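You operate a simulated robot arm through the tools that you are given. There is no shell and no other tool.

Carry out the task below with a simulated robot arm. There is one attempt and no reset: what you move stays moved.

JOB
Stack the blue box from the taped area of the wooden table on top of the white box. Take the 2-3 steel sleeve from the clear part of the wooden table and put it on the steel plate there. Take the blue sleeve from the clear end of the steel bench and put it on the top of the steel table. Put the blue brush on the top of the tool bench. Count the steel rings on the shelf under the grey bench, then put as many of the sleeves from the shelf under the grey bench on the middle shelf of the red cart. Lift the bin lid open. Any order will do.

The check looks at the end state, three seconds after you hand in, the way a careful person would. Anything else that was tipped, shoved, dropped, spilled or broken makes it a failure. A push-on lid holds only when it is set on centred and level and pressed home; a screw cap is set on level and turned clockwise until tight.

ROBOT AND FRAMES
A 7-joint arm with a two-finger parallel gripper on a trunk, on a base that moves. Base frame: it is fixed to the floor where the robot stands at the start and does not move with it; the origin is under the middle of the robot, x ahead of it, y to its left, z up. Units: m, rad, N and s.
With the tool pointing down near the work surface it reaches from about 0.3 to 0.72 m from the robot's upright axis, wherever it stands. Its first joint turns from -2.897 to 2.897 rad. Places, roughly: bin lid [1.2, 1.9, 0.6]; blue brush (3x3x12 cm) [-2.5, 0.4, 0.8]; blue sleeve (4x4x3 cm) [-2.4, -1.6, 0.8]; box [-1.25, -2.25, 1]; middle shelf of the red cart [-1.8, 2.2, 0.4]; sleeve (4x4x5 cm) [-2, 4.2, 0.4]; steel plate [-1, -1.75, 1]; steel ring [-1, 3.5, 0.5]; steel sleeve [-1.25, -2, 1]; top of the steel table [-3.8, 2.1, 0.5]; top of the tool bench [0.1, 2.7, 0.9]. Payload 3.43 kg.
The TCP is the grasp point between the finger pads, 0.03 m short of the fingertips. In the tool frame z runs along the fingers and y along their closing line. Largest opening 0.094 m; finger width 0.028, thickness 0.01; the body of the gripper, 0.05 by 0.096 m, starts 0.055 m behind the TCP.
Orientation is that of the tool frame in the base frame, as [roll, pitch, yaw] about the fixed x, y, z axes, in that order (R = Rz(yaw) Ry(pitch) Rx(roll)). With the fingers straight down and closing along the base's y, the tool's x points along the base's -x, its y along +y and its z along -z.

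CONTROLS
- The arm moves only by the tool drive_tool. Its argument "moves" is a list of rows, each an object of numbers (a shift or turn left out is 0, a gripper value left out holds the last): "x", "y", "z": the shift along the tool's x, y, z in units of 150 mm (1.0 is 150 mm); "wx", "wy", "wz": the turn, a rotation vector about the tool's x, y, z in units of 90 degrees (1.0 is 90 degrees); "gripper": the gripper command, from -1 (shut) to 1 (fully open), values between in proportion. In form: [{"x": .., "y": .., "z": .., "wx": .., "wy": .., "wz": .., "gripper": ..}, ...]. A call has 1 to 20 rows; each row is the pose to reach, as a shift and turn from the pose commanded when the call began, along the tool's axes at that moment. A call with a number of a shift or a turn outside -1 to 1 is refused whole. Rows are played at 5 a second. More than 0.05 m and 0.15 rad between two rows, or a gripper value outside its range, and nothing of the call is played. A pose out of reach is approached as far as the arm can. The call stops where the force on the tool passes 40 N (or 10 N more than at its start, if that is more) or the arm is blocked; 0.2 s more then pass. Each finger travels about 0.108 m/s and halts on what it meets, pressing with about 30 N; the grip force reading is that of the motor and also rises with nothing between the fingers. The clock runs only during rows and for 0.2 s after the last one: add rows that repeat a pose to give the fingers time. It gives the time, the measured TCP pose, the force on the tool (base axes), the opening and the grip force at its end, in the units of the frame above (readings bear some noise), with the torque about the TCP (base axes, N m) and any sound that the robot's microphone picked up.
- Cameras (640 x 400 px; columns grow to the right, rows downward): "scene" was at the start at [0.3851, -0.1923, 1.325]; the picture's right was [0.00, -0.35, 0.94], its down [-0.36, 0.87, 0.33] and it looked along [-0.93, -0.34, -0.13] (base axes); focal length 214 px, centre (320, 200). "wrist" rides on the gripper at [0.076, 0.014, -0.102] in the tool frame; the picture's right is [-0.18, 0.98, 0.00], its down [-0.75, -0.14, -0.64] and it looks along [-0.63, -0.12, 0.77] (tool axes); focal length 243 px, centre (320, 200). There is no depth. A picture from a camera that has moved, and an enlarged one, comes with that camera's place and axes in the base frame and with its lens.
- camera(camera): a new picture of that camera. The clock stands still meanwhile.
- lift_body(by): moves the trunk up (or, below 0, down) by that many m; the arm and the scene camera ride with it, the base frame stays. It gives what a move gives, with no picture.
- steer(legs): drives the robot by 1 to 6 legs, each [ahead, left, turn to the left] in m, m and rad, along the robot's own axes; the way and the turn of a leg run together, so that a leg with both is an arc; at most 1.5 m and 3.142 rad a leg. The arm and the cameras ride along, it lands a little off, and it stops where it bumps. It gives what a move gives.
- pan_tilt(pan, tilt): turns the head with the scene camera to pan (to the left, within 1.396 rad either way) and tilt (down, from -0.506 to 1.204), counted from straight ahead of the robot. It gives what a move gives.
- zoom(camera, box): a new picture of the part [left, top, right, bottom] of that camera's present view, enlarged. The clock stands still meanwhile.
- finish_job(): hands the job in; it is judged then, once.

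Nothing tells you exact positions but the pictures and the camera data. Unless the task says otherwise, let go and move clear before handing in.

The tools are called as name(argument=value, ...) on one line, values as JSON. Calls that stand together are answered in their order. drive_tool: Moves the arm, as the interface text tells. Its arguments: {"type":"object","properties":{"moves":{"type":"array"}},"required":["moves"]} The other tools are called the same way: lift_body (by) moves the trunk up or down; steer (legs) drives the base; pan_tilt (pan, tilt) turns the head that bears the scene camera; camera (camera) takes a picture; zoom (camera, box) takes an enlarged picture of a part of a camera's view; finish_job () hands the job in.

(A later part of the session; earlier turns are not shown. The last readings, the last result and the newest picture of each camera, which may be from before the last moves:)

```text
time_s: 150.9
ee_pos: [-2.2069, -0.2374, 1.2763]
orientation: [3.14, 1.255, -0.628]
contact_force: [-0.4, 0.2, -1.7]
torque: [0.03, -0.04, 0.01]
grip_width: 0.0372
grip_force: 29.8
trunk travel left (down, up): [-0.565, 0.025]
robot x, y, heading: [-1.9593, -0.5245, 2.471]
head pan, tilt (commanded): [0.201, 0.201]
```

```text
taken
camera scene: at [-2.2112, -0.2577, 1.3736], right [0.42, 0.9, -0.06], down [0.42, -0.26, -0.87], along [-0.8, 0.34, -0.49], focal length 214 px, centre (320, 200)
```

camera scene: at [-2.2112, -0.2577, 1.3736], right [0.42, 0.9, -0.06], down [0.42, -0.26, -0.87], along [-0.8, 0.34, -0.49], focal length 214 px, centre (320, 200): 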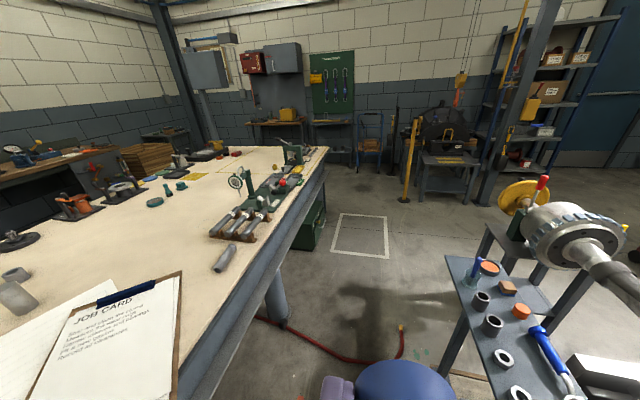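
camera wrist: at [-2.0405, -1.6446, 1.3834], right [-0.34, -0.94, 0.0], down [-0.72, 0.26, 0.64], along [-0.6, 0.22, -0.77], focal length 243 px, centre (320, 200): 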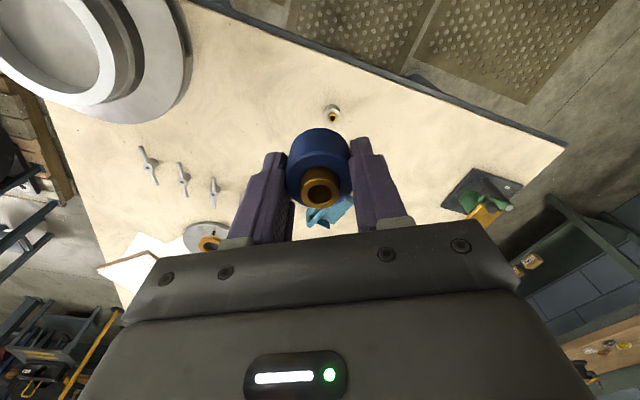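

I'll zoom in on the stand to identify the blue brush before going round.

pan_tilt(pan=-0.6, tilt=0.45)

zoom(camera="scene", box=[200, 120, 400, 300])

```text
time_s: 152.0
ee_pos: [-2.2073, -0.2364, 1.2756]
orientation: [3.139, 1.255, -0.627]
contact_force: [-0.1, 0.0, -1.6]
torque: [-0.04, -0.03, 0.01]
grip_width: 0.037
grip_force: 30.1
trunk travel left (down, up): [-0.565, 0.025]
robot x, y, heading: [-1.9624, -0.5276, 2.467]
head pan, tilt (commanded): [-0.6, 0.45]
```

```text
2.22 times, centred on (300, 210) of scene
camera zoom: at [-2.1522, -0.2135, 1.3564], right [0.92, 0.35, 0.17], down [0.36, -0.56, -0.74], along [-0.17, 0.75, -0.64], focal length 477 px, centre (364, 178)
```

zoom: 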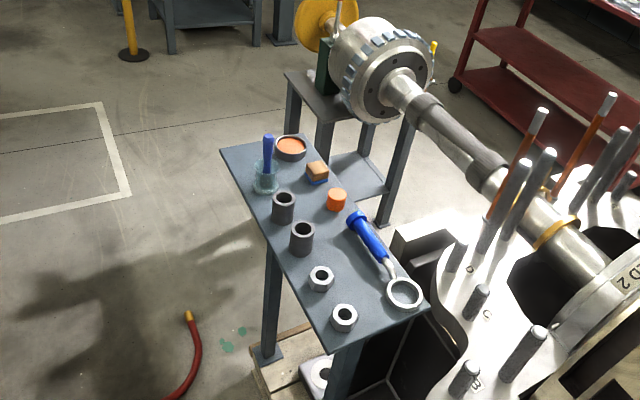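

The brush is the blue-handled one standing in the glass cup; the red hose lies across this corridor, so I'll leave it and go round by the open side with the sleeve. First I back out.

steer(legs=[[-0.9, 0, 0], [0, -0.27, 0], [0, 0, -1.559], [1.27, 0, 0], [0, 0, 0.55], [0.7, 0, 0]])

pan_tilt(pan=0.5, tilt=0.3)

camera(camera="scene")

```text
time_s: 173.0
ee_pos: [-0.1889, 1.2214, 1.275]
orientation: [3.14, 1.254, -1.596]
contact_force: [-1.3, 0.4, -2.8]
torque: [-0.05, 0.0, 0.03]
grip_width: 0.0369
grip_force: 29.5
trunk travel left (down, up): [-0.565, 0.025]
robot x, y, heading: [-0.2914, 0.8538, 1.499]
head pan, tilt (commanded): [-0.6, 0.45]
```

```text
time_s: 174.3
ee_pos: [-0.1899, 1.2214, 1.2766]
orientation: [3.139, 1.254, -1.594]
contact_force: [0.3, -0.7, -1.7]
torque: [-0.02, 0.04, -0.02]
grip_width: 0.037
grip_force: 30.2
trunk travel left (down, up): [-0.565, 0.025]
robot x, y, heading: [-0.2898, 0.8568, 1.5]
head pan, tilt (commanded): [0.499, 0.3]
```

```text
taken
camera scene: at [-0.233, 1.2013, 1.3677], right [0.89, 0.43, -0.15], down [0.13, -0.55, -0.83], along [-0.44, 0.72, -0.54], focal length 214 px, centre (320, 200)
```

scene: 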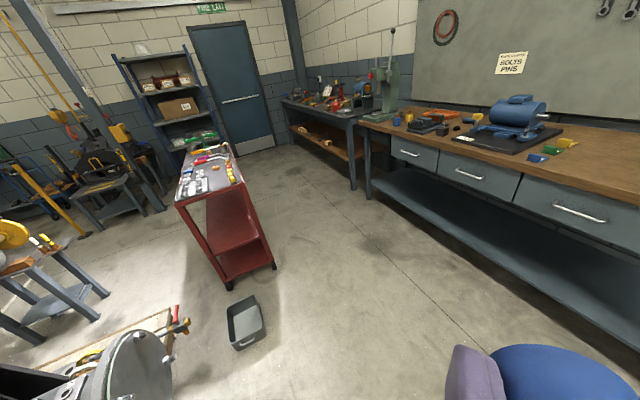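

The way past the right side of the red cart is open (about 1.1 m wide). I'll drive along it to the far side of the cart.

steer(legs=[[1.02, 0.33, 0], [0, 0, 0.97], [1.077, -0.23, 0], [0.8, 0, 0]])

pan_tilt(pan=0.6, tilt=0.3)

camera(camera="scene")

pan_tilt(pan=-1.0, tilt=0.4)

camera(camera="scene")

```text
time_s: 191.3
ee_pos: [-2.1077, 3.5182, 1.2768]
orientation: [3.141, 1.255, -0.628]
contact_force: [-0.7, -0.6, -2.8]
torque: [-0.01, -0.04, 0.02]
grip_width: 0.037
grip_force: 30.3
trunk travel left (down, up): [-0.565, 0.025]
robot x, y, heading: [-1.8611, 3.2295, 2.469]
head pan, tilt (commanded): [0.499, 0.3]
```

```text
time_s: 192.0
ee_pos: [-2.1074, 3.5166, 1.275]
orientation: [3.139, 1.255, -0.627]
contact_force: [-0.4, -1.3, -3.0]
torque: [-0.04, -0.02, 0.0]
grip_width: 0.0372
grip_force: 29.3
trunk travel left (down, up): [-0.565, 0.025]
robot x, y, heading: [-1.8627, 3.2271, 2.47]
head pan, tilt (commanded): [0.6, 0.3]
```

```text
taken
camera scene: at [-2.1167, 3.4588, 1.3693], right [0.05, 0.98, -0.18], down [0.53, -0.17, -0.83], along [-0.85, -0.05, -0.53], focal length 214 px, centre (320, 200)
```

scene: 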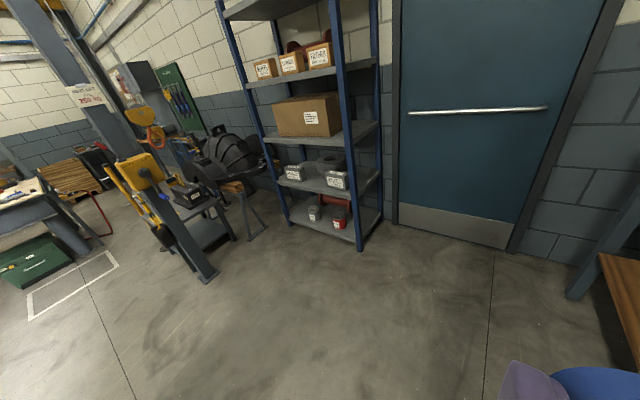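

```text
time_s: 193.7
ee_pos: [-2.1077, 3.517, 1.2749]
orientation: [3.14, 1.254, -0.627]
contact_force: [-0.9, 0.6, -2.5]
torque: [-0.04, -0.05, 0.0]
grip_width: 0.0372
grip_force: 29.5
trunk travel left (down, up): [-0.565, 0.025]
robot x, y, heading: [-1.8608, 3.228, 2.475]
head pan, tilt (commanded): [-1.0, 0.4]
```

```text
taken
camera scene: at [-2.0173, 3.5481, 1.3688], right [0.96, -0.03, 0.26], down [0.2, -0.55, -0.81], along [0.17, 0.83, -0.52], focal length 214 px, centre (320, 200)
```

scene: 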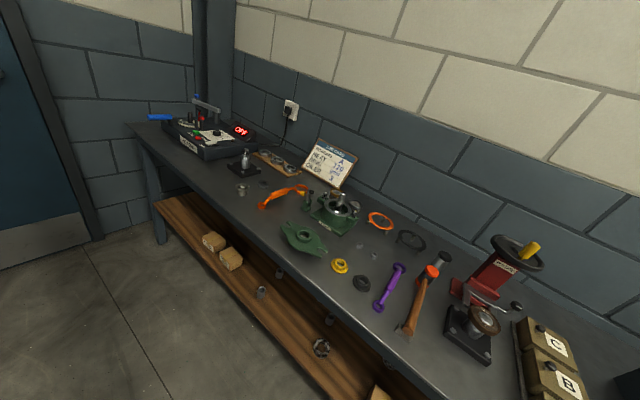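

I can see the shelf under the grey bench for later. Now I'll slide past the cart's far end and look at the steel table by the blue column.

steer(legs=[[0.249, 0.875, 0], [-0.25, 0.7, 0]])

pan_tilt(pan=0.1, tilt=0.4)

camera(camera="scene")

pan_tilt(pan=1.2, tilt=0.3)

camera(camera="scene")

```text
time_s: 202.2
ee_pos: [-3.1002, 2.2719, 1.2746]
orientation: [-3.141, 1.256, -0.63]
contact_force: [0.1, -0.2, -2.7]
torque: [-0.04, -0.04, -0.04]
grip_width: 0.0371
grip_force: 29.9
trunk travel left (down, up): [-0.565, 0.025]
robot x, y, heading: [-2.8513, 1.9816, 2.464]
head pan, tilt (commanded): [-1.0, 0.4]
```

```text
time_s: 203.5
ee_pos: [-3.0993, 2.2716, 1.2761]
orientation: [3.14, 1.255, -0.633]
contact_force: [-0.9, 0.1, -1.6]
torque: [0.01, -0.01, -0.02]
grip_width: 0.0369
grip_force: 29.8
trunk travel left (down, up): [-0.565, 0.025]
robot x, y, heading: [-2.8543, 1.9814, 2.461]
head pan, tilt (commanded): [0.099, 0.4]
```

```text
taken
camera scene: at [-3.0931, 2.256, 1.3558], right [0.51, 0.86, -0.03], down [0.55, -0.36, -0.76], along [-0.66, 0.37, -0.65], focal length 214 px, centre (320, 200)
```

scene: 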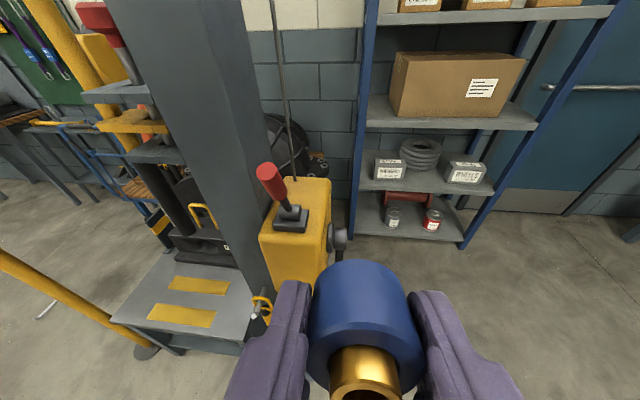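

```text
time_s: 204.8
ee_pos: [-3.0987, 2.272, 1.2754]
orientation: [3.138, 1.255, -0.634]
contact_force: [0.4, 0.2, -1.9]
torque: [0.04, -0.03, 0.0]
grip_width: 0.0372
grip_force: 30.1
trunk travel left (down, up): [-0.565, 0.025]
robot x, y, heading: [-2.8568, 1.9779, 2.462]
head pan, tilt (commanded): [1.201, 0.3]
```

```text
taken
camera scene: at [-3.0967, 2.1621, 1.3827], right [-0.5, 0.82, -0.29], down [0.48, -0.01, -0.87], along [-0.72, -0.58, -0.39], focal length 214 px, centre (320, 200)
```

scene: 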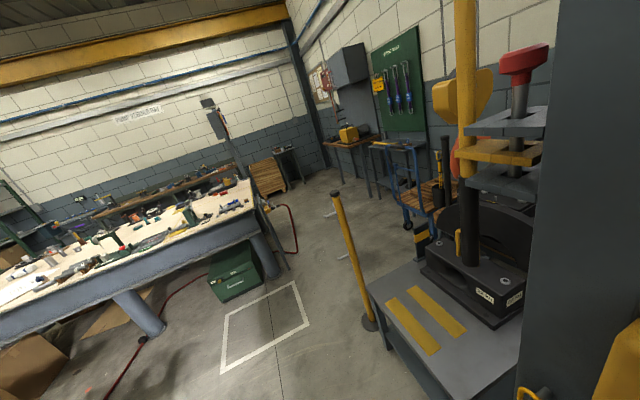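

The steel table's clear front area (with two yellow strips) is at about (-3.73, 1.95); a column and a yellow post flank it. I'll slide left away from the column and point the hand down again.

steer(legs=[[0, 0.57, 0]])

drive_tool(moves=[{"wy": 0.08}, {"wy": 0.16}, {"wy": 0.24}, {"wy": 0.32}, {"wy": 0.4}, {"wy": 0.48}, {"wy": 0.56}, {"wy": 0.64}, {"wy": 0.72}, {"wy": 0.8}, {"wy": 0.8}])

pan_tilt(pan=0.0, tilt=-0.45)

camera(camera="scene")

```text
time_s: 208.0
ee_pos: [-3.4501, 1.836, 1.2761]
orientation: [-3.14, 1.256, -0.624]
contact_force: [-0.1, 0.1, -1.9]
torque: [0.01, -0.05, 0.0]
grip_width: 0.0371
grip_force: 29.6
trunk travel left (down, up): [-0.565, 0.025]
robot x, y, heading: [-3.2008, 1.5492, 2.469]
head pan, tilt (commanded): [1.201, 0.3]
```

```text
time_s: 210.4
ee_pos: [-3.4492, 1.8356, 1.2772]
orientation: [-3.141, -0.001, -0.627]
contact_force: [-0.6, 0.1, -2.4]
torque: [-0.03, 0.01, 0.03]
grip_width: 0.0369
grip_force: 30.3
out of reach, approached as far as the arm can: row 1, 2, 3, 4, 5
trunk travel left (down, up): [-0.565, 0.025]
robot x, y, heading: [-3.2026, 1.5464, 2.47]
head pan, tilt (commanded): [1.201, 0.3]
```

```text
time_s: 211.8
ee_pos: [-3.4498, 1.8371, 1.2767]
orientation: [3.141, -0.001, -0.626]
contact_force: [-0.2, -1.0, -2.2]
torque: [0.01, -0.03, -0.02]
grip_width: 0.0371
grip_force: 30.0
trunk travel left (down, up): [-0.565, 0.025]
robot x, y, heading: [-3.204, 1.5474, 2.474]
head pan, tilt (commanded): [0.0, -0.45]
```

```text
taken
camera scene: at [-3.5676, 1.9212, 1.3349], right [0.59, 0.81, 0.0], down [0.73, -0.53, -0.43], along [-0.35, 0.25, -0.9], focal length 214 px, centre (320, 200)
```

scene: 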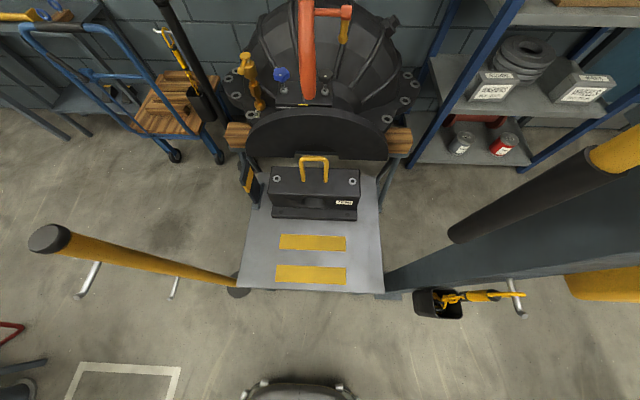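

I have a clear top view: the open spot between the two yellow strips is at about (-3.71, 1.98). I'll move closer, extend over it with the head turned to the left side, and lower the trunk.

steer(legs=[[0.12, 0, 0]])

drive_tool(moves=[{"x": -0.08, "y": 0.02, "wz": -0.08}, {"x": -0.16, "y": 0.04, "wz": -0.16}, {"x": -0.24, "y": 0.06, "wz": -0.24}, {"x": -0.32, "y": 0.08, "wz": -0.32}, {"x": -0.4, "y": 0.11, "wz": -0.4}, {"x": -0.48, "y": 0.14, "wz": -0.48}, {"x": -0.56, "y": 0.17, "wz": -0.56}, {"x": -0.64, "y": 0.2, "wz": -0.64}, {"x": -0.72, "y": 0.23, "wz": -0.72}, {"x": -0.8, "y": 0.25, "wz": -0.8}, {"x": -0.88, "y": 0.27, "wz": -0.88}, {"x": -0.96, "y": 0.29, "wz": -0.96}, {"x": -1.0, "y": 0.3, "wz": -1.0}, {"x": -1.0, "y": 0.3, "wz": -1.0}])

pan_tilt(pan=0.0, tilt=0.4)

camera(camera="scene")

camera(camera="wrist")

```text
time_s: 213.1
ee_pos: [-3.5464, 1.9134, 1.2749]
orientation: [-3.142, -0.003, -0.628]
contact_force: [-0.5, 0.5, -1.6]
torque: [-0.02, -0.04, -0.01]
grip_width: 0.037
grip_force: 29.8
trunk travel left (down, up): [-0.565, 0.025]
robot x, y, heading: [-3.2985, 1.6241, 2.469]
head pan, tilt (commanded): [0.0, -0.45]
```

```text
time_s: 216.1
ee_pos: [-3.6942, 1.9646, 1.2761]
orientation: [3.14, 0.0, 0.946]
contact_force: [0.3, -0.2, -1.4]
torque: [0.0, 0.01, 0.03]
grip_width: 0.037
grip_force: 30.3
trunk travel left (down, up): [-0.565, 0.025]
robot x, y, heading: [-3.3006, 1.624, 2.471]
head pan, tilt (commanded): [0.0, -0.45]
```

```text
time_s: 217.2
ee_pos: [-3.6936, 1.9647, 1.2758]
orientation: [3.141, -0.001, 0.945]
contact_force: [-0.1, 0.4, -1.7]
torque: [0.01, 0.0, 0.01]
grip_width: 0.0371
grip_force: 29.7
trunk travel left (down, up): [-0.565, 0.025]
robot x, y, heading: [-3.2966, 1.6216, 2.473]
head pan, tilt (commanded): [0.0, 0.4]
```

```text
taken
camera scene: at [-3.7355, 1.9043, 1.3123], right [-0.81, 0.59, 0.0], down [0.54, 0.75, 0.39], along [0.23, 0.31, -0.92], focal length 214 px, centre (320, 200)
```

scene: 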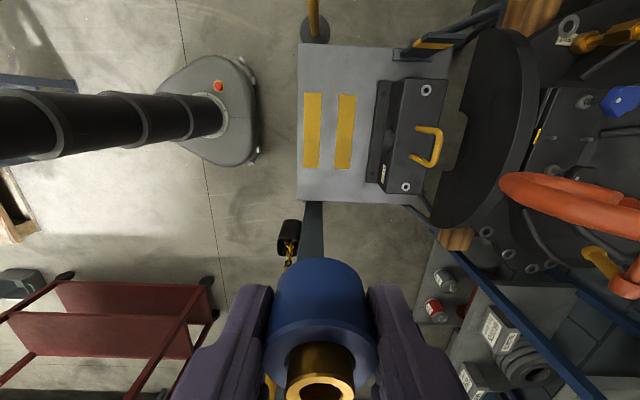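

```text
taken
camera wrist: at [-3.6375, 2.0175, 1.3785], right [0.69, -0.72, 0.0], down [-0.56, -0.53, 0.64], along [-0.46, -0.44, -0.77], focal length 243 px, centre (320, 200)
```

wrist: 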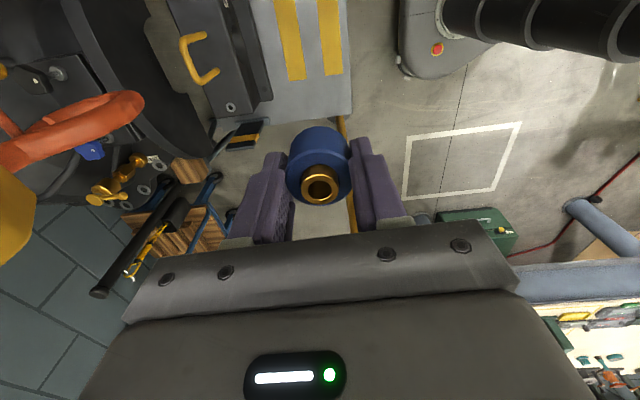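

The target spot between the strips is about 2.8 cm further ahead. I'll correct, then lower the trunk.

drive_tool(moves=[{"x": -0.015, "y": -0.09}, {"x": -0.033, "y": -0.185}, {"x": -0.033, "y": -0.185}])

lift_body(by=-0.5)

camera(camera="scene")

camera(camera="wrist")

```text
time_s: 218.0
ee_pos: [-3.7182, 1.9755, 1.2754]
orientation: [3.139, 0.0, 0.944]
contact_force: [1.3, 0.3, -2.2]
torque: [-0.01, 0.0, 0.03]
grip_width: 0.037
grip_force: 29.9
trunk travel left (down, up): [-0.565, 0.025]
robot x, y, heading: [-3.2953, 1.619, 2.47]
head pan, tilt (commanded): [0.0, 0.4]
```

```text
refused: -0.5 is not a number from -0.4 to 0.4
```

```text
taken
camera scene: at [-3.7603, 1.9159, 1.3124], right [-0.81, 0.59, 0.0], down [0.54, 0.75, 0.39], along [0.23, 0.31, -0.92], focal length 214 px, centre (320, 200)
```

scene: 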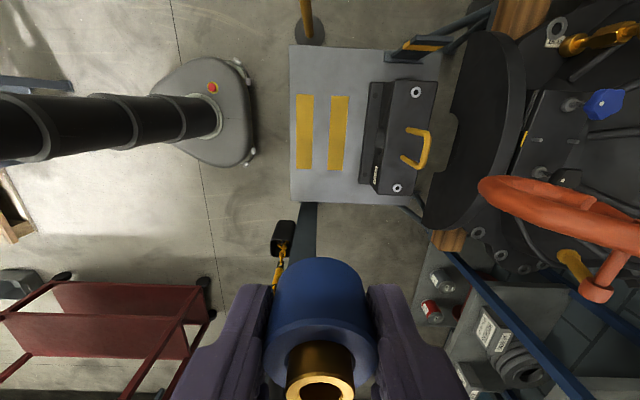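

```text
taken
camera wrist: at [-3.6623, 2.029, 1.3787], right [0.69, -0.73, 0.0], down [-0.56, -0.53, 0.64], along [-0.46, -0.44, -0.77], focal length 243 px, centre (320, 200)
```

wrist: 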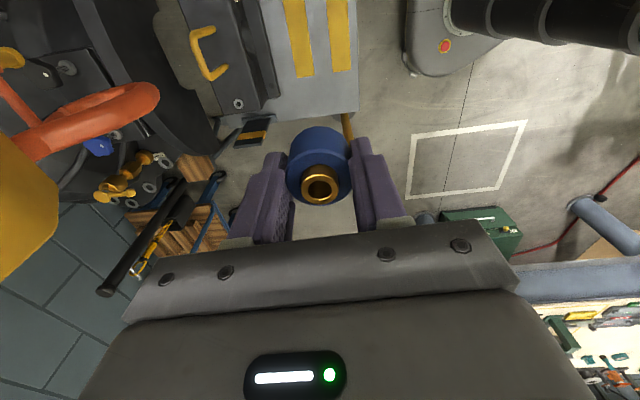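

Lift steps are limited to 0.4 m, so I'll lower in two parts.

lift_body(by=-0.4)

lift_body(by=-0.12)

camera(camera="scene")

camera(camera="wrist")

```text
time_s: 221.9
ee_pos: [-3.718, 1.9763, 0.8762]
orientation: [3.14, 0.0, 0.944]
contact_force: [0.5, -0.1, -1.7]
torque: [0.01, 0.01, 0.0]
grip_width: 0.0366
grip_force: 30.2
trunk travel left (down, up): [-0.165, 0.425]
robot x, y, heading: [-3.3009, 1.6251, 2.469]
head pan, tilt (commanded): [0.0, 0.4]
```

```text
time_s: 223.4
ee_pos: [-3.7198, 1.9776, 0.7555]
orientation: [-3.141, 0.001, 0.943]
contact_force: [0.5, 0.5, -2.3]
torque: [0.01, 0.01, -0.01]
grip_width: 0.0372
grip_force: 30.6
trunk travel left (down, up): [-0.045, 0.545]
robot x, y, heading: [-3.3005, 1.6198, 2.473]
head pan, tilt (commanded): [0.0, 0.4]
```

```text
taken
camera scene: at [-3.7603, 1.9158, 0.7925], right [-0.81, 0.59, 0.0], down [0.54, 0.75, 0.39], along [0.23, 0.31, -0.92], focal length 214 px, centre (320, 200)
```

scene: 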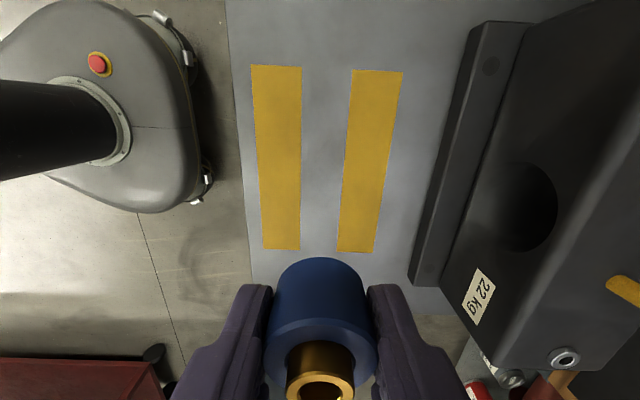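

```text
taken
camera wrist: at [-3.6623, 2.0289, 0.8588], right [0.69, -0.73, 0.0], down [-0.56, -0.53, 0.64], along [-0.46, -0.44, -0.77], focal length 243 px, centre (320, 200)
```

wrist: 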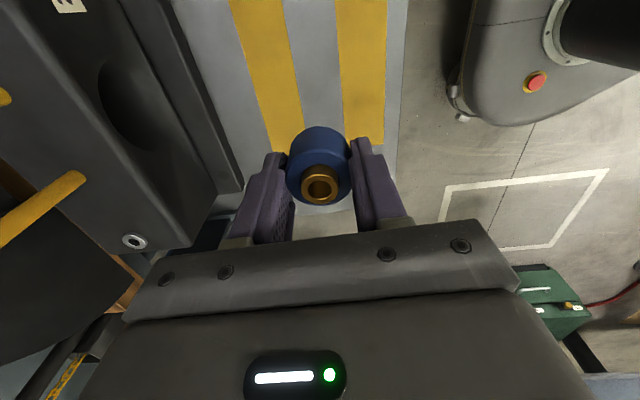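

The strips are flat tape and the table top is at z ≈ 0.50. I'll descend towards it.

drive_tool(moves=[{"y": 0.01, "z": 0.25}, {"y": 0.02, "z": 0.5}, {"y": 0.02, "z": 0.75}, {"y": 0.02, "z": 1.0}, {"y": 0.02, "z": 1.0}])

drive_tool(moves=[{"z": 0.2}, {"z": 0.38}, {"z": 0.4}, {"z": 0.41}])

camera(camera="scene")

camera(camera="wrist")

```text
time_s: 224.6
ee_pos: [-3.715, 1.9759, 0.6049]
orientation: [3.14, 0.0, 0.944]
contact_force: [-0.7, -0.6, -1.7]
torque: [0.02, 0.0, 0.03]
grip_width: 0.0372
grip_force: 30.3
trunk travel left (down, up): [-0.045, 0.545]
robot x, y, heading: [-3.3005, 1.6233, 2.47]
head pan, tilt (commanded): [0.0, 0.4]
```

```text
time_s: 225.6
ee_pos: [-3.7148, 1.9745, 0.544]
orientation: [3.14, 0.0, 0.944]
contact_force: [0.2, -0.2, -2.4]
torque: [0.04, 0.0, 0.01]
grip_width: 0.0373
grip_force: 29.8
trunk travel left (down, up): [-0.045, 0.545]
robot x, y, heading: [-3.2968, 1.6203, 2.472]
head pan, tilt (commanded): [0.0, 0.4]
```

```text
taken
camera scene: at [-3.7575, 1.9144, 0.5803], right [-0.81, 0.59, 0.0], down [0.54, 0.75, 0.39], along [0.23, 0.31, -0.92], focal length 214 px, centre (320, 200)
```

scene: 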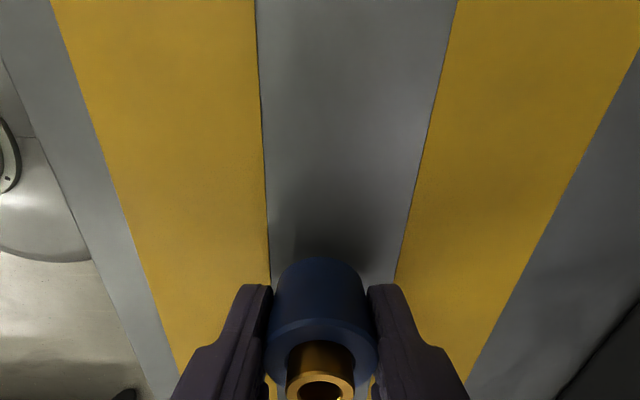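

```text
taken
camera wrist: at [-3.6595, 2.0275, 0.6466], right [0.69, -0.73, 0.0], down [-0.56, -0.53, 0.64], along [-0.46, -0.44, -0.77], focal length 243 px, centre (320, 200)
```

wrist: 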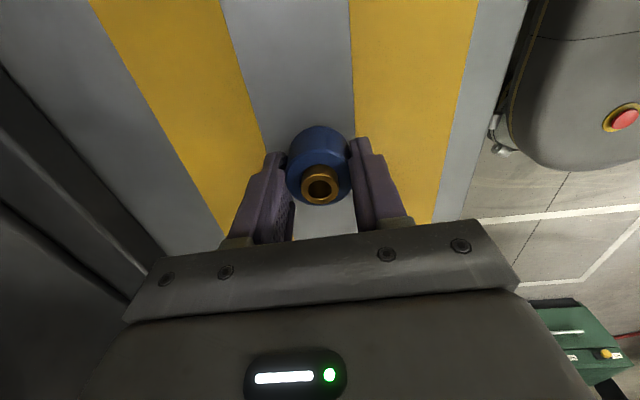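

Just above the table. I'll take the last few millimetres in small steps until contact.

drive_tool(moves=[{"z": 0.015}, {"z": 0.03}, {"z": 0.045}])

```text
time_s: 226.4
ee_pos: [-3.7157, 1.9748, 0.5368]
orientation: [3.139, -0.002, 0.945]
contact_force: [-0.4, -0.6, -2.0]
torque: [-0.01, -0.02, -0.02]
grip_width: 0.0368
grip_force: 30.7
trunk travel left (down, up): [-0.045, 0.545]
robot x, y, heading: [-3.3005, 1.6243, 2.475]
head pan, tilt (commanded): [0.0, 0.4]
```

drive_tool(moves=[{"z": 0.01}, {"z": 0.02}, {"z": 0.03}])

```text
time_s: 227.2
ee_pos: [-3.716, 1.9738, 0.5341]
orientation: [3.141, 0.001, 0.945]
contact_force: [2.4, -2.2, 19.4]
torque: [-0.16, -0.07, -0.03]
grip_width: 0.0368
grip_force: 29.9
trunk travel left (down, up): [-0.045, 0.545]
robot x, y, heading: [-3.2975, 1.6218, 2.474]
head pan, tilt (commanded): [0.0, 0.4]
```

Contact. I'll open the fingers and rise straight up.

drive_tool(moves=[{"z": -0.01}, {"z": -0.01, "gripper": 0.0}, {"z": -0.01, "gripper": 0.4}, {"z": -0.01, "gripper": 0.4}, {"z": -0.01, "gripper": 0.4}, {"z": -0.15}, {"z": -0.4}, {"z": -0.7}, {"z": -1.0}, {"z": -1.0}])

camera(camera="scene")

camera(camera="wrist")

```text
time_s: 229.4
ee_pos: [-3.7148, 1.9762, 0.6839]
orientation: [3.14, 0.0, 0.944]
contact_force: [-0.2, -0.3, 0.6]
torque: [0.01, 0.0, -0.01]
grip_width: 0.0658
grip_force: 0.1
trunk travel left (down, up): [-0.045, 0.545]
robot x, y, heading: [-3.2997, 1.6263, 2.471]
head pan, tilt (commanded): [0.0, 0.4]
```

```text
taken
camera scene: at [-3.7562, 1.9154, 0.7201], right [-0.81, 0.59, 0.0], down [0.54, 0.75, 0.39], along [0.23, 0.31, -0.92], focal length 214 px, centre (320, 200)
```

scene: 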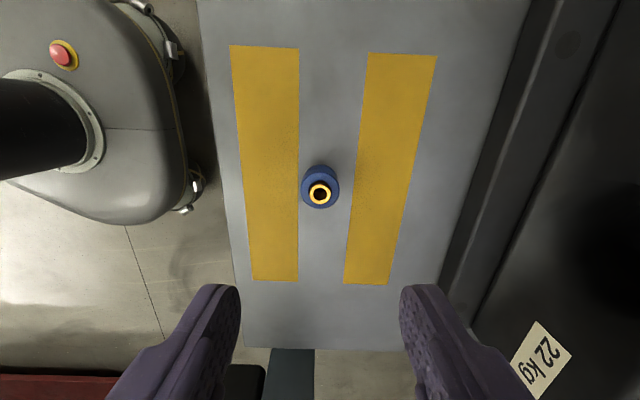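

```text
taken
camera wrist: at [-3.6583, 2.0286, 0.7863], right [0.69, -0.72, 0.0], down [-0.56, -0.53, 0.64], along [-0.46, -0.44, -0.77], focal length 243 px, centre (320, 200)
```

wrist: 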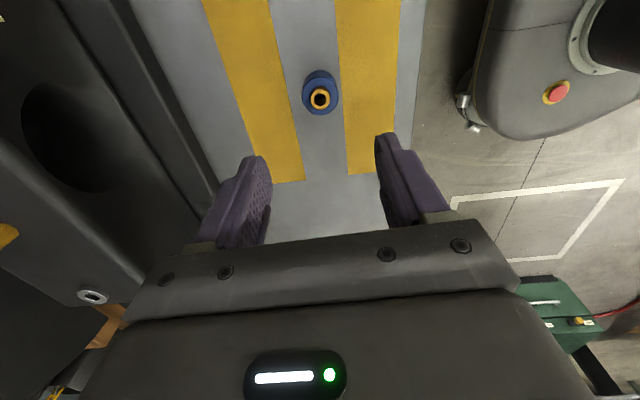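

The blue sleeve stands on the steel table. I'll raise up, tuck the arm and back away towards the end of the tool stand for the brush.

lift_body(by=0.4)

lift_body(by=0.15)

drive_tool(moves=[{"y": 0.08, "wz": 0.08}, {"y": 0.16, "wz": 0.16}, {"y": 0.25, "wz": 0.24}, {"y": 0.33, "wz": 0.32}, {"y": 0.42, "wz": 0.4}, {"y": 0.5, "wz": 0.48}, {"y": 0.58, "wz": 0.56}, {"y": 0.67, "wz": 0.64}, {"y": 0.75, "wz": 0.72}, {"y": 0.84, "wz": 0.8}, {"y": 0.92, "wz": 0.88}, {"y": 0.95, "wz": 0.96}, {"y": 0.95, "wz": 1.0}, {"y": 0.95, "wz": 1.0}])

steer(legs=[[-0.6, 0.36, 0], [0, 0, 3.14]])

pan_tilt(pan=0.0, tilt=-0.5)

camera(camera="scene")

```text
time_s: 233.2
ee_pos: [-3.7146, 1.9771, 1.0831]
orientation: [3.141, 0.001, 0.943]
contact_force: [-0.1, -0.1, -0.2]
torque: [0.01, 0.03, 0.02]
grip_width: 0.0656
grip_force: 0.1
trunk travel left (down, up): [-0.445, 0.145]
robot x, y, heading: [-3.2969, 1.6278, 2.466]
head pan, tilt (commanded): [0.0, 0.4]
```

```text
time_s: 234.9
ee_pos: [-3.7142, 1.9756, 1.2285]
orientation: [3.138, 0.002, 0.944]
contact_force: [-0.4, -0.2, -0.2]
torque: [0.05, 0.0, 0.0]
grip_width: 0.0656
grip_force: 0.0
out of reach, approached as far as the arm can: row 1
trunk travel left (down, up): [-0.59, 0.0]
robot x, y, heading: [-3.3002, 1.6237, 2.467]
head pan, tilt (commanded): [0.0, 0.4]
```

```text
time_s: 237.9
ee_pos: [-3.5989, 1.893, 1.2285]
orientation: [3.141, -0.002, -0.626]
contact_force: [0.9, -0.2, 0.5]
torque: [0.0, -0.01, 0.0]
grip_width: 0.0661
grip_force: 0.0
trunk travel left (down, up): [-0.59, 0.0]
robot x, y, heading: [-3.2986, 1.6264, 2.466]
head pan, tilt (commanded): [0.0, 0.4]
```

```text
time_s: 249.0
ee_pos: [-2.7587, 0.6715, 1.2296]
orientation: [-3.141, -0.001, 2.467]
contact_force: [-1.2, 0.0, 0.2]
torque: [-0.02, -0.01, 0.0]
grip_width: 0.0657
grip_force: 0.0
trunk travel left (down, up): [-0.59, 0.0]
robot x, y, heading: [-3.046, 0.9585, -0.722]
head pan, tilt (commanded): [0.0, 0.4]
```

```text
time_s: 250.2
ee_pos: [-2.7597, 0.6718, 1.2289]
orientation: [-3.141, -0.003, 2.464]
contact_force: [0.0, -0.6, -0.6]
torque: [-0.02, -0.01, -0.01]
grip_width: 0.0656
grip_force: 0.0
trunk travel left (down, up): [-0.59, 0.0]
robot x, y, heading: [-3.0453, 0.963, -0.723]
head pan, tilt (commanded): [0.0, -0.499]
```

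```text
taken
camera scene: at [-2.6418, 0.5776, 1.2902], right [-0.63, -0.78, 0.0], down [-0.69, 0.55, -0.48], along [0.37, -0.3, -0.88], focal length 214 px, centre (320, 200)
```

scene: 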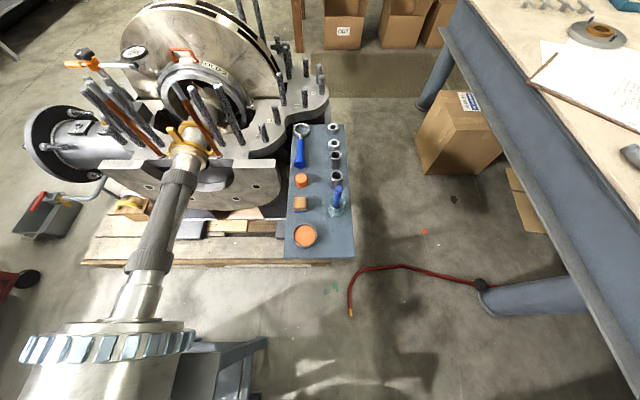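

I have a clean view of the stand from its end; the brush stands in the glass at about (-2.46, 0.38). I'll zoom for detail.

zoom(camera="scene", box=[270, 110, 390, 260])

```text
2.67 times, centred on (330, 185) of scene
camera zoom: at [-2.6418, 0.5776, 1.2902], right [-0.63, -0.78, 0.0], down [-0.69, 0.55, -0.48], along [0.37, -0.3, -0.88], focal length 572 px, centre (293, 240)
```

zoom: 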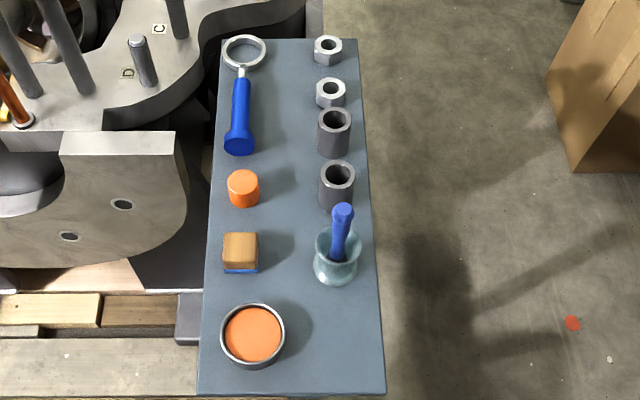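

The brush is the blue handle standing about 5 cm above the glass rim. I'll move 0.2 m closer (staying clear of the hose end) and bring the hand over it.

steer(legs=[[0.2, 0, 0]])

drive_tool(moves=[{"x": -0.3, "y": -0.03}, {"x": -0.6, "y": -0.07}, {"x": -0.6, "y": -0.07}])

lift_body(by=-0.2)

pan_tilt(pan=0.0, tilt=0.0)

camera(camera="scene")

camera(camera="wrist")

```text
time_s: 251.9
ee_pos: [-2.6157, 0.5477, 1.2292]
orientation: [-3.14, -0.001, 2.513]
contact_force: [0.2, 0.5, 0.2]
torque: [0.01, 0.02, 0.0]
grip_width: 0.0658
grip_force: 0.0
trunk travel left (down, up): [-0.59, 0.0]
robot x, y, heading: [-2.9141, 0.8198, -0.674]
head pan, tilt (commanded): [0.0, -0.499]
stopped in leg 1: the robot was blocked; the commanded pose is now the measured one
```

```text
time_s: 252.7
ee_pos: [-2.5498, 0.4849, 1.2293]
orientation: [3.141, -0.002, 2.51]
contact_force: [-0.3, -0.6, -0.2]
torque: [0.03, -0.02, 0.0]
grip_width: 0.0657
grip_force: 0.1
trunk travel left (down, up): [-0.59, 0.0]
robot x, y, heading: [-2.914, 0.8172, -0.678]
head pan, tilt (commanded): [0.0, -0.499]
```

```text
time_s: 254.9
ee_pos: [-2.5495, 0.4872, 1.029]
orientation: [-3.141, -0.002, 2.512]
contact_force: [0.6, 0.9, -0.3]
torque: [-0.01, 0.01, -0.03]
grip_width: 0.0656
grip_force: 0.1
trunk travel left (down, up): [-0.39, 0.2]
robot x, y, heading: [-2.9151, 0.8187, -0.675]
head pan, tilt (commanded): [0.0, -0.499]
```

```text
time_s: 255.8
ee_pos: [-2.5489, 0.4863, 1.0295]
orientation: [3.142, -0.001, 2.509]
contact_force: [-0.4, -0.5, -0.2]
torque: [0.0, 0.01, -0.01]
grip_width: 0.0659
grip_force: 0.1
trunk travel left (down, up): [-0.39, 0.2]
robot x, y, heading: [-2.9196, 0.8195, -0.675]
head pan, tilt (commanded): [0.0, 0.0]
```

```text
taken
camera scene: at [-2.4597, 0.4197, 1.0678], right [-0.59, -0.81, 0.0], down [-0.81, 0.59, 0.0], along [0.0, 0.0, -1.0], focal length 214 px, centre (320, 200)
```

scene: 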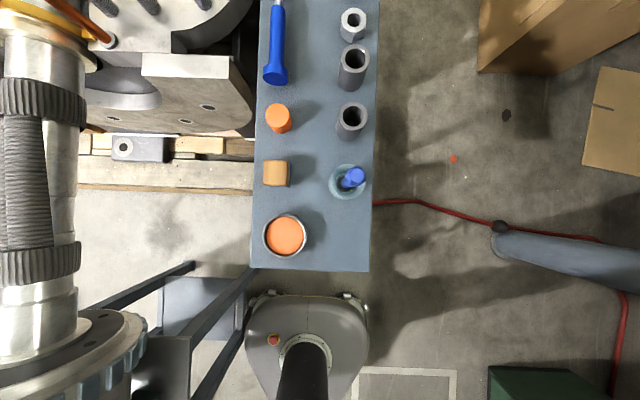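

```text
taken
camera wrist: at [-2.6025, 0.5415, 1.1318], right [0.73, 0.69, 0.0], down [0.53, -0.56, 0.64], along [0.44, -0.47, -0.77], focal length 243 px, centre (320, 200)
```

wrist: 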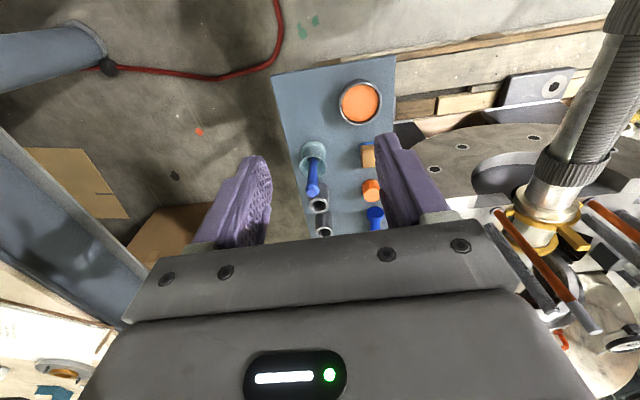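

The base stopped short because something blocked it, most likely a leg of the coupling stand on the left. I'll back off a little and look at the base surroundings.

pan_tilt(pan=0.0, tilt=0.7)

camera(camera="scene")

zoom(camera="scene", box=[100, 60, 500, 310])

```text
time_s: 256.9
ee_pos: [-2.5488, 0.4865, 1.0301]
orientation: [-3.141, -0.001, 2.51]
contact_force: [-0.6, -0.2, 0.8]
torque: [0.0, 0.0, -0.03]
grip_width: 0.0661
grip_force: 0.0
trunk travel left (down, up): [-0.39, 0.2]
robot x, y, heading: [-2.9179, 0.8165, -0.676]
head pan, tilt (commanded): [0.0, 0.7]
```

```text
taken
camera scene: at [-2.5113, 0.4573, 1.0729], right [-0.59, -0.81, 0.0], down [-0.62, 0.45, 0.64], along [-0.52, 0.38, -0.76], focal length 214 px, centre (320, 200)
```

scene: 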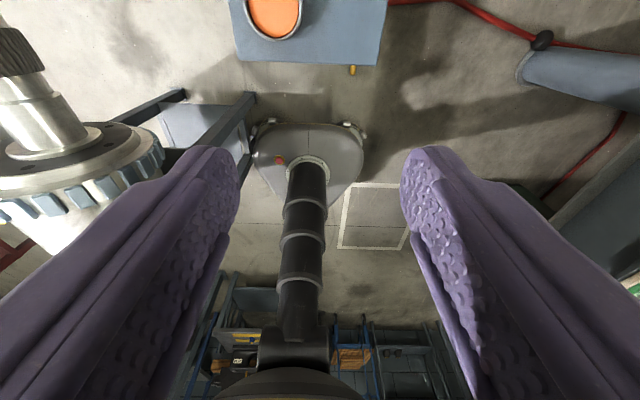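

```text
1.60 times, centred on (300, 185) of scene
camera zoom: at [-2.5113, 0.4573, 1.0729], right [-0.59, -0.81, 0.0], down [-0.62, 0.45, 0.64], along [-0.52, 0.38, -0.76], focal length 343 px, centre (352, 224)
```

zoom: 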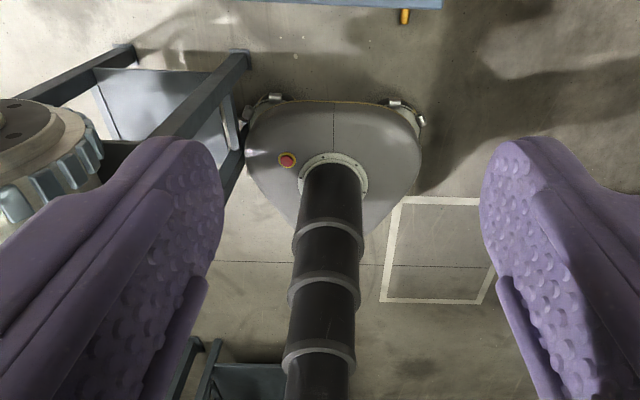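

The base's left-front corner is against the coupling stand's leg. I'll shift the base back and to the right to be free of it, then continue.

steer(legs=[[-0.04, -0.06, 0]])

pan_tilt(pan=0.0, tilt=0.2)

camera(camera="scene")

```text
time_s: 257.9
ee_pos: [-2.6211, 0.4639, 1.0303]
orientation: [-3.141, -0.001, 2.51]
contact_force: [-0.2, 0.3, 0.0]
torque: [0.02, -0.06, 0.02]
grip_width: 0.066
grip_force: 0.0
trunk travel left (down, up): [-0.39, 0.2]
robot x, y, heading: [-2.9857, 0.7974, -0.675]
head pan, tilt (commanded): [0.0, 0.7]
```

```text
time_s: 258.9
ee_pos: [-2.6182, 0.4649, 1.0286]
orientation: [3.141, -0.003, 2.511]
contact_force: [-0.8, 0.7, -0.1]
torque: [0.02, -0.02, 0.01]
grip_width: 0.0657
grip_force: 0.1
trunk travel left (down, up): [-0.39, 0.2]
robot x, y, heading: [-2.9898, 0.7995, -0.677]
head pan, tilt (commanded): [0.0, 0.201]
```

```text
taken
camera scene: at [-2.5441, 0.4092, 1.0646], right [-0.59, -0.81, 0.0], down [-0.79, 0.58, 0.2], along [-0.16, 0.12, -0.98], focal length 214 px, centre (320, 200)
```

scene: 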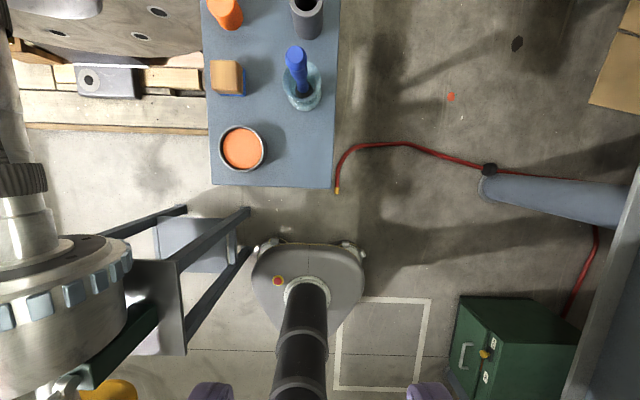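

Now clear of the stand leg. I'll extend over the brush at about (-2.458, 0.375).

drive_tool(moves=[{"x": -0.3, "y": 0.04, "gripper": 0.7}, {"x": -0.6, "y": 0.09, "gripper": 0.7}, {"x": -0.9, "y": 0.145, "gripper": 0.7}, {"x": -0.9, "y": 0.145, "gripper": 0.7}])

drive_tool(moves=[{"x": -0.31}, {"x": -0.31, "z": 0.2}, {"x": -0.31, "z": 0.4}, {"x": -0.31, "z": 0.4}])

pan_tilt(pan=0.0, tilt=0.5)

camera(camera="scene")

camera(camera="wrist")

```text
time_s: 259.9
ee_pos: [-2.4991, 0.4018, 1.028]
orientation: [3.139, -0.002, 2.511]
contact_force: [0.0, 0.0, -0.3]
torque: [0.0, 0.0, -0.01]
grip_width: 0.0798
grip_force: 0.0
trunk travel left (down, up): [-0.39, 0.2]
robot x, y, heading: [-2.984, 0.7975, -0.676]
head pan, tilt (commanded): [0.0, 0.201]
```

```text
time_s: 260.9
ee_pos: [-2.4599, 0.3779, 0.9672]
orientation: [-3.141, -0.001, 2.51]
contact_force: [-0.2, -0.8, 0.3]
torque: [-0.01, 0.01, -0.02]
grip_width: 0.0803
grip_force: 0.0
trunk travel left (down, up): [-0.39, 0.2]
robot x, y, heading: [-2.9848, 0.7973, -0.675]
head pan, tilt (commanded): [0.0, 0.201]
```

```text
time_s: 261.7
ee_pos: [-2.4607, 0.3771, 0.9666]
orientation: [3.141, -0.001, 2.51]
contact_force: [0.8, 0.2, -0.3]
torque: [0.0, -0.01, -0.03]
grip_width: 0.0799
grip_force: 0.1
trunk travel left (down, up): [-0.39, 0.2]
robot x, y, heading: [-2.9851, 0.799, -0.678]
head pan, tilt (commanded): [0.0, 0.499]
```

```text
taken
camera scene: at [-2.4077, 0.3375, 1.0052], right [-0.59, -0.81, 0.0], down [-0.71, 0.52, 0.48], along [-0.39, 0.28, -0.88], focal length 214 px, centre (320, 200)
```

scene: 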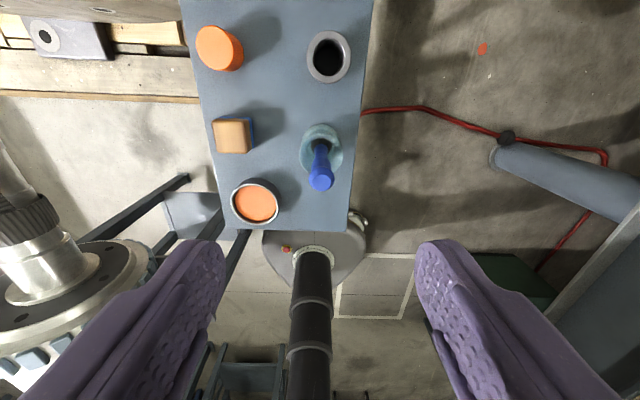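

```text
taken
camera wrist: at [-2.5131, 0.4323, 1.0702], right [0.73, 0.68, 0.0], down [0.53, -0.56, 0.64], along [0.44, -0.47, -0.77], focal length 243 px, centre (320, 200)
```

wrist: 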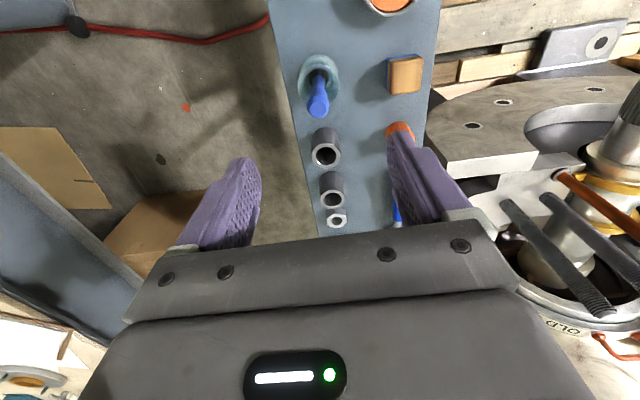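

The brush top is at (-2.461, 0.376, 0.856) and the hand is centred on it. I'll descend and grip the handle above the glass rim.

drive_tool(moves=[{"z": 0.25}, {"z": 0.5}, {"z": 0.75}, {"z": 0.9}, {"z": 1.0}, {"z": 1.0}, {"z": 1.0, "gripper": 0.2}, {"z": 1.0, "gripper": -0.3}, {"z": 1.0, "gripper": -0.8}, {"z": 1.0, "gripper": -0.9}, {"z": 1.0, "gripper": -0.9}])

camera(camera="scene")

camera(camera="wrist")

```text
time_s: 264.1
ee_pos: [-2.4815, 0.3893, 0.8428]
orientation: [3.141, -0.002, 2.509]
contact_force: [0.0, 0.9, -0.1]
torque: [0.01, 0.01, -0.04]
grip_width: 0.005
grip_force: 0.0
out of reach, approached as far as the arm can: row 3, 4, 5, 6, 7, 8, 9, 10, 11
trunk travel left (down, up): [-0.39, 0.2]
robot x, y, heading: [-2.986, 0.797, -0.677]
head pan, tilt (commanded): [0.0, 0.499]
```

```text
taken
camera scene: at [-2.4284, 0.3505, 0.8795], right [-0.59, -0.81, 0.0], down [-0.71, 0.52, 0.48], along [-0.39, 0.28, -0.88], focal length 214 px, centre (320, 200)
```

scene: 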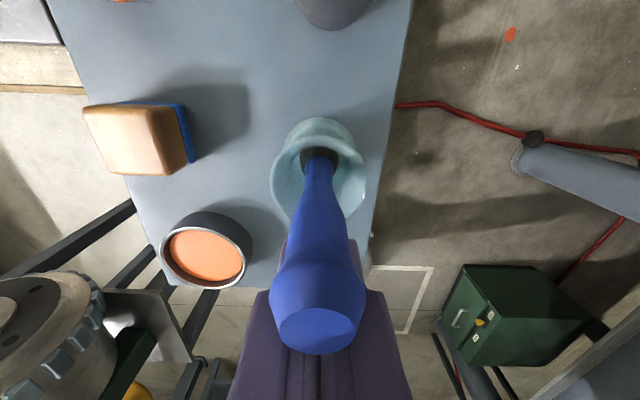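

```text
taken
camera wrist: at [-2.5337, 0.4453, 0.9444], right [0.73, 0.68, 0.0], down [0.53, -0.56, 0.64], along [0.44, -0.47, -0.77], focal length 243 px, centre (320, 200)
```

wrist: 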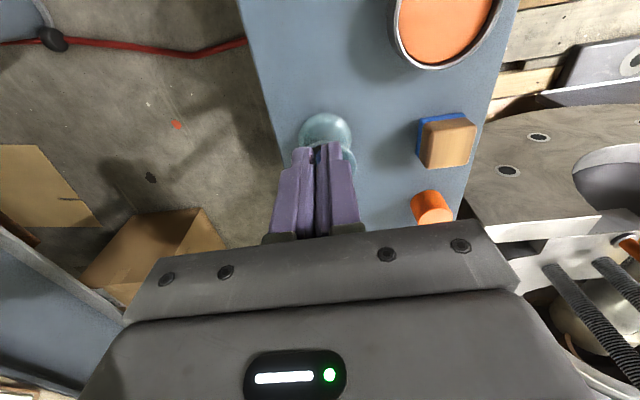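

The arm ran out of reach while descending and the fingers closed just short of the brush, without touching it. I'll open, go back up, and lower with the trunk instead.

drive_tool(moves=[{"gripper": -0.3}, {"gripper": 0.3}, {"gripper": 0.7}, {"gripper": 0.7}, {"z": -0.3}, {"z": -0.6}, {"z": -0.85}, {"z": -0.85, "x": -0.1, "y": 0.01}, {"z": -0.85, "x": -0.16, "y": 0.015}, {"z": -0.85, "x": -0.16, "y": 0.015}])

camera(camera="scene")

```text
time_s: 266.3
ee_pos: [-2.4595, 0.3769, 0.9675]
orientation: [3.141, 0.0, 2.51]
contact_force: [-0.5, -0.3, 0.1]
torque: [0.01, 0.02, 0.0]
grip_width: 0.0798
grip_force: 0.1
trunk travel left (down, up): [-0.39, 0.2]
robot x, y, heading: [-2.9835, 0.7992, -0.675]
head pan, tilt (commanded): [0.0, 0.499]
```

```text
taken
camera scene: at [-2.4066, 0.3374, 1.0055], right [-0.59, -0.81, 0.0], down [-0.71, 0.52, 0.48], along [-0.39, 0.28, -0.88], focal length 214 px, centre (320, 200)
```

scene: 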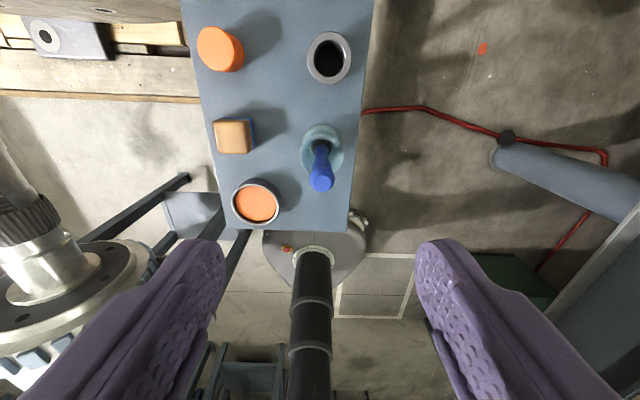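

The brush is undisturbed. I'll lower the trunk 0.15 m so the fingers straddle the handle.

lift_body(by=-0.15)

camera(camera="scene")

camera(camera="wrist")

```text
time_s: 268.0
ee_pos: [-2.4598, 0.3766, 0.8188]
orientation: [3.141, -0.002, 2.509]
contact_force: [-0.8, -0.3, 0.0]
torque: [0.0, -0.01, 0.05]
grip_width: 0.0799
grip_force: 0.1
trunk travel left (down, up): [-0.24, 0.35]
robot x, y, heading: [-2.9853, 0.798, -0.677]
head pan, tilt (commanded): [0.0, 0.499]
```

```text
taken
camera scene: at [-2.4066, 0.3374, 0.8558], right [-0.59, -0.81, 0.0], down [-0.71, 0.52, 0.48], along [-0.39, 0.28, -0.88], focal length 214 px, centre (320, 200)
```

scene: 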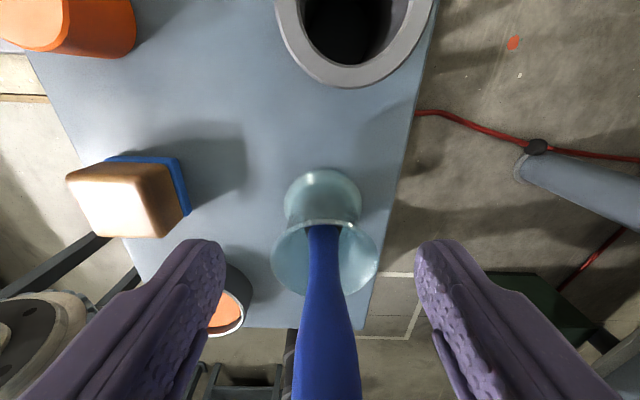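

```text
taken
camera wrist: at [-2.5119, 0.4322, 0.9207], right [0.73, 0.68, 0.0], down [0.53, -0.56, 0.64], along [0.44, -0.47, -0.77], focal length 243 px, centre (320, 200)
```

wrist: 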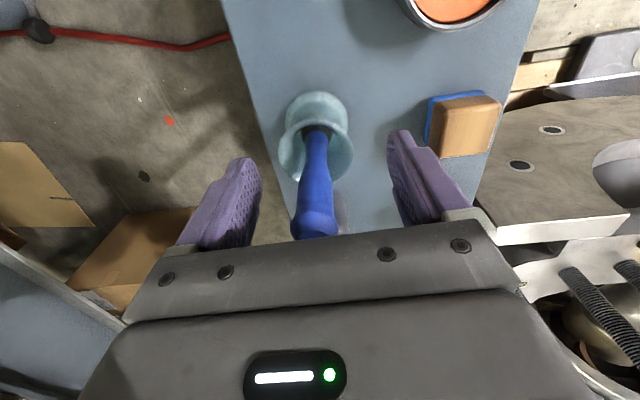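

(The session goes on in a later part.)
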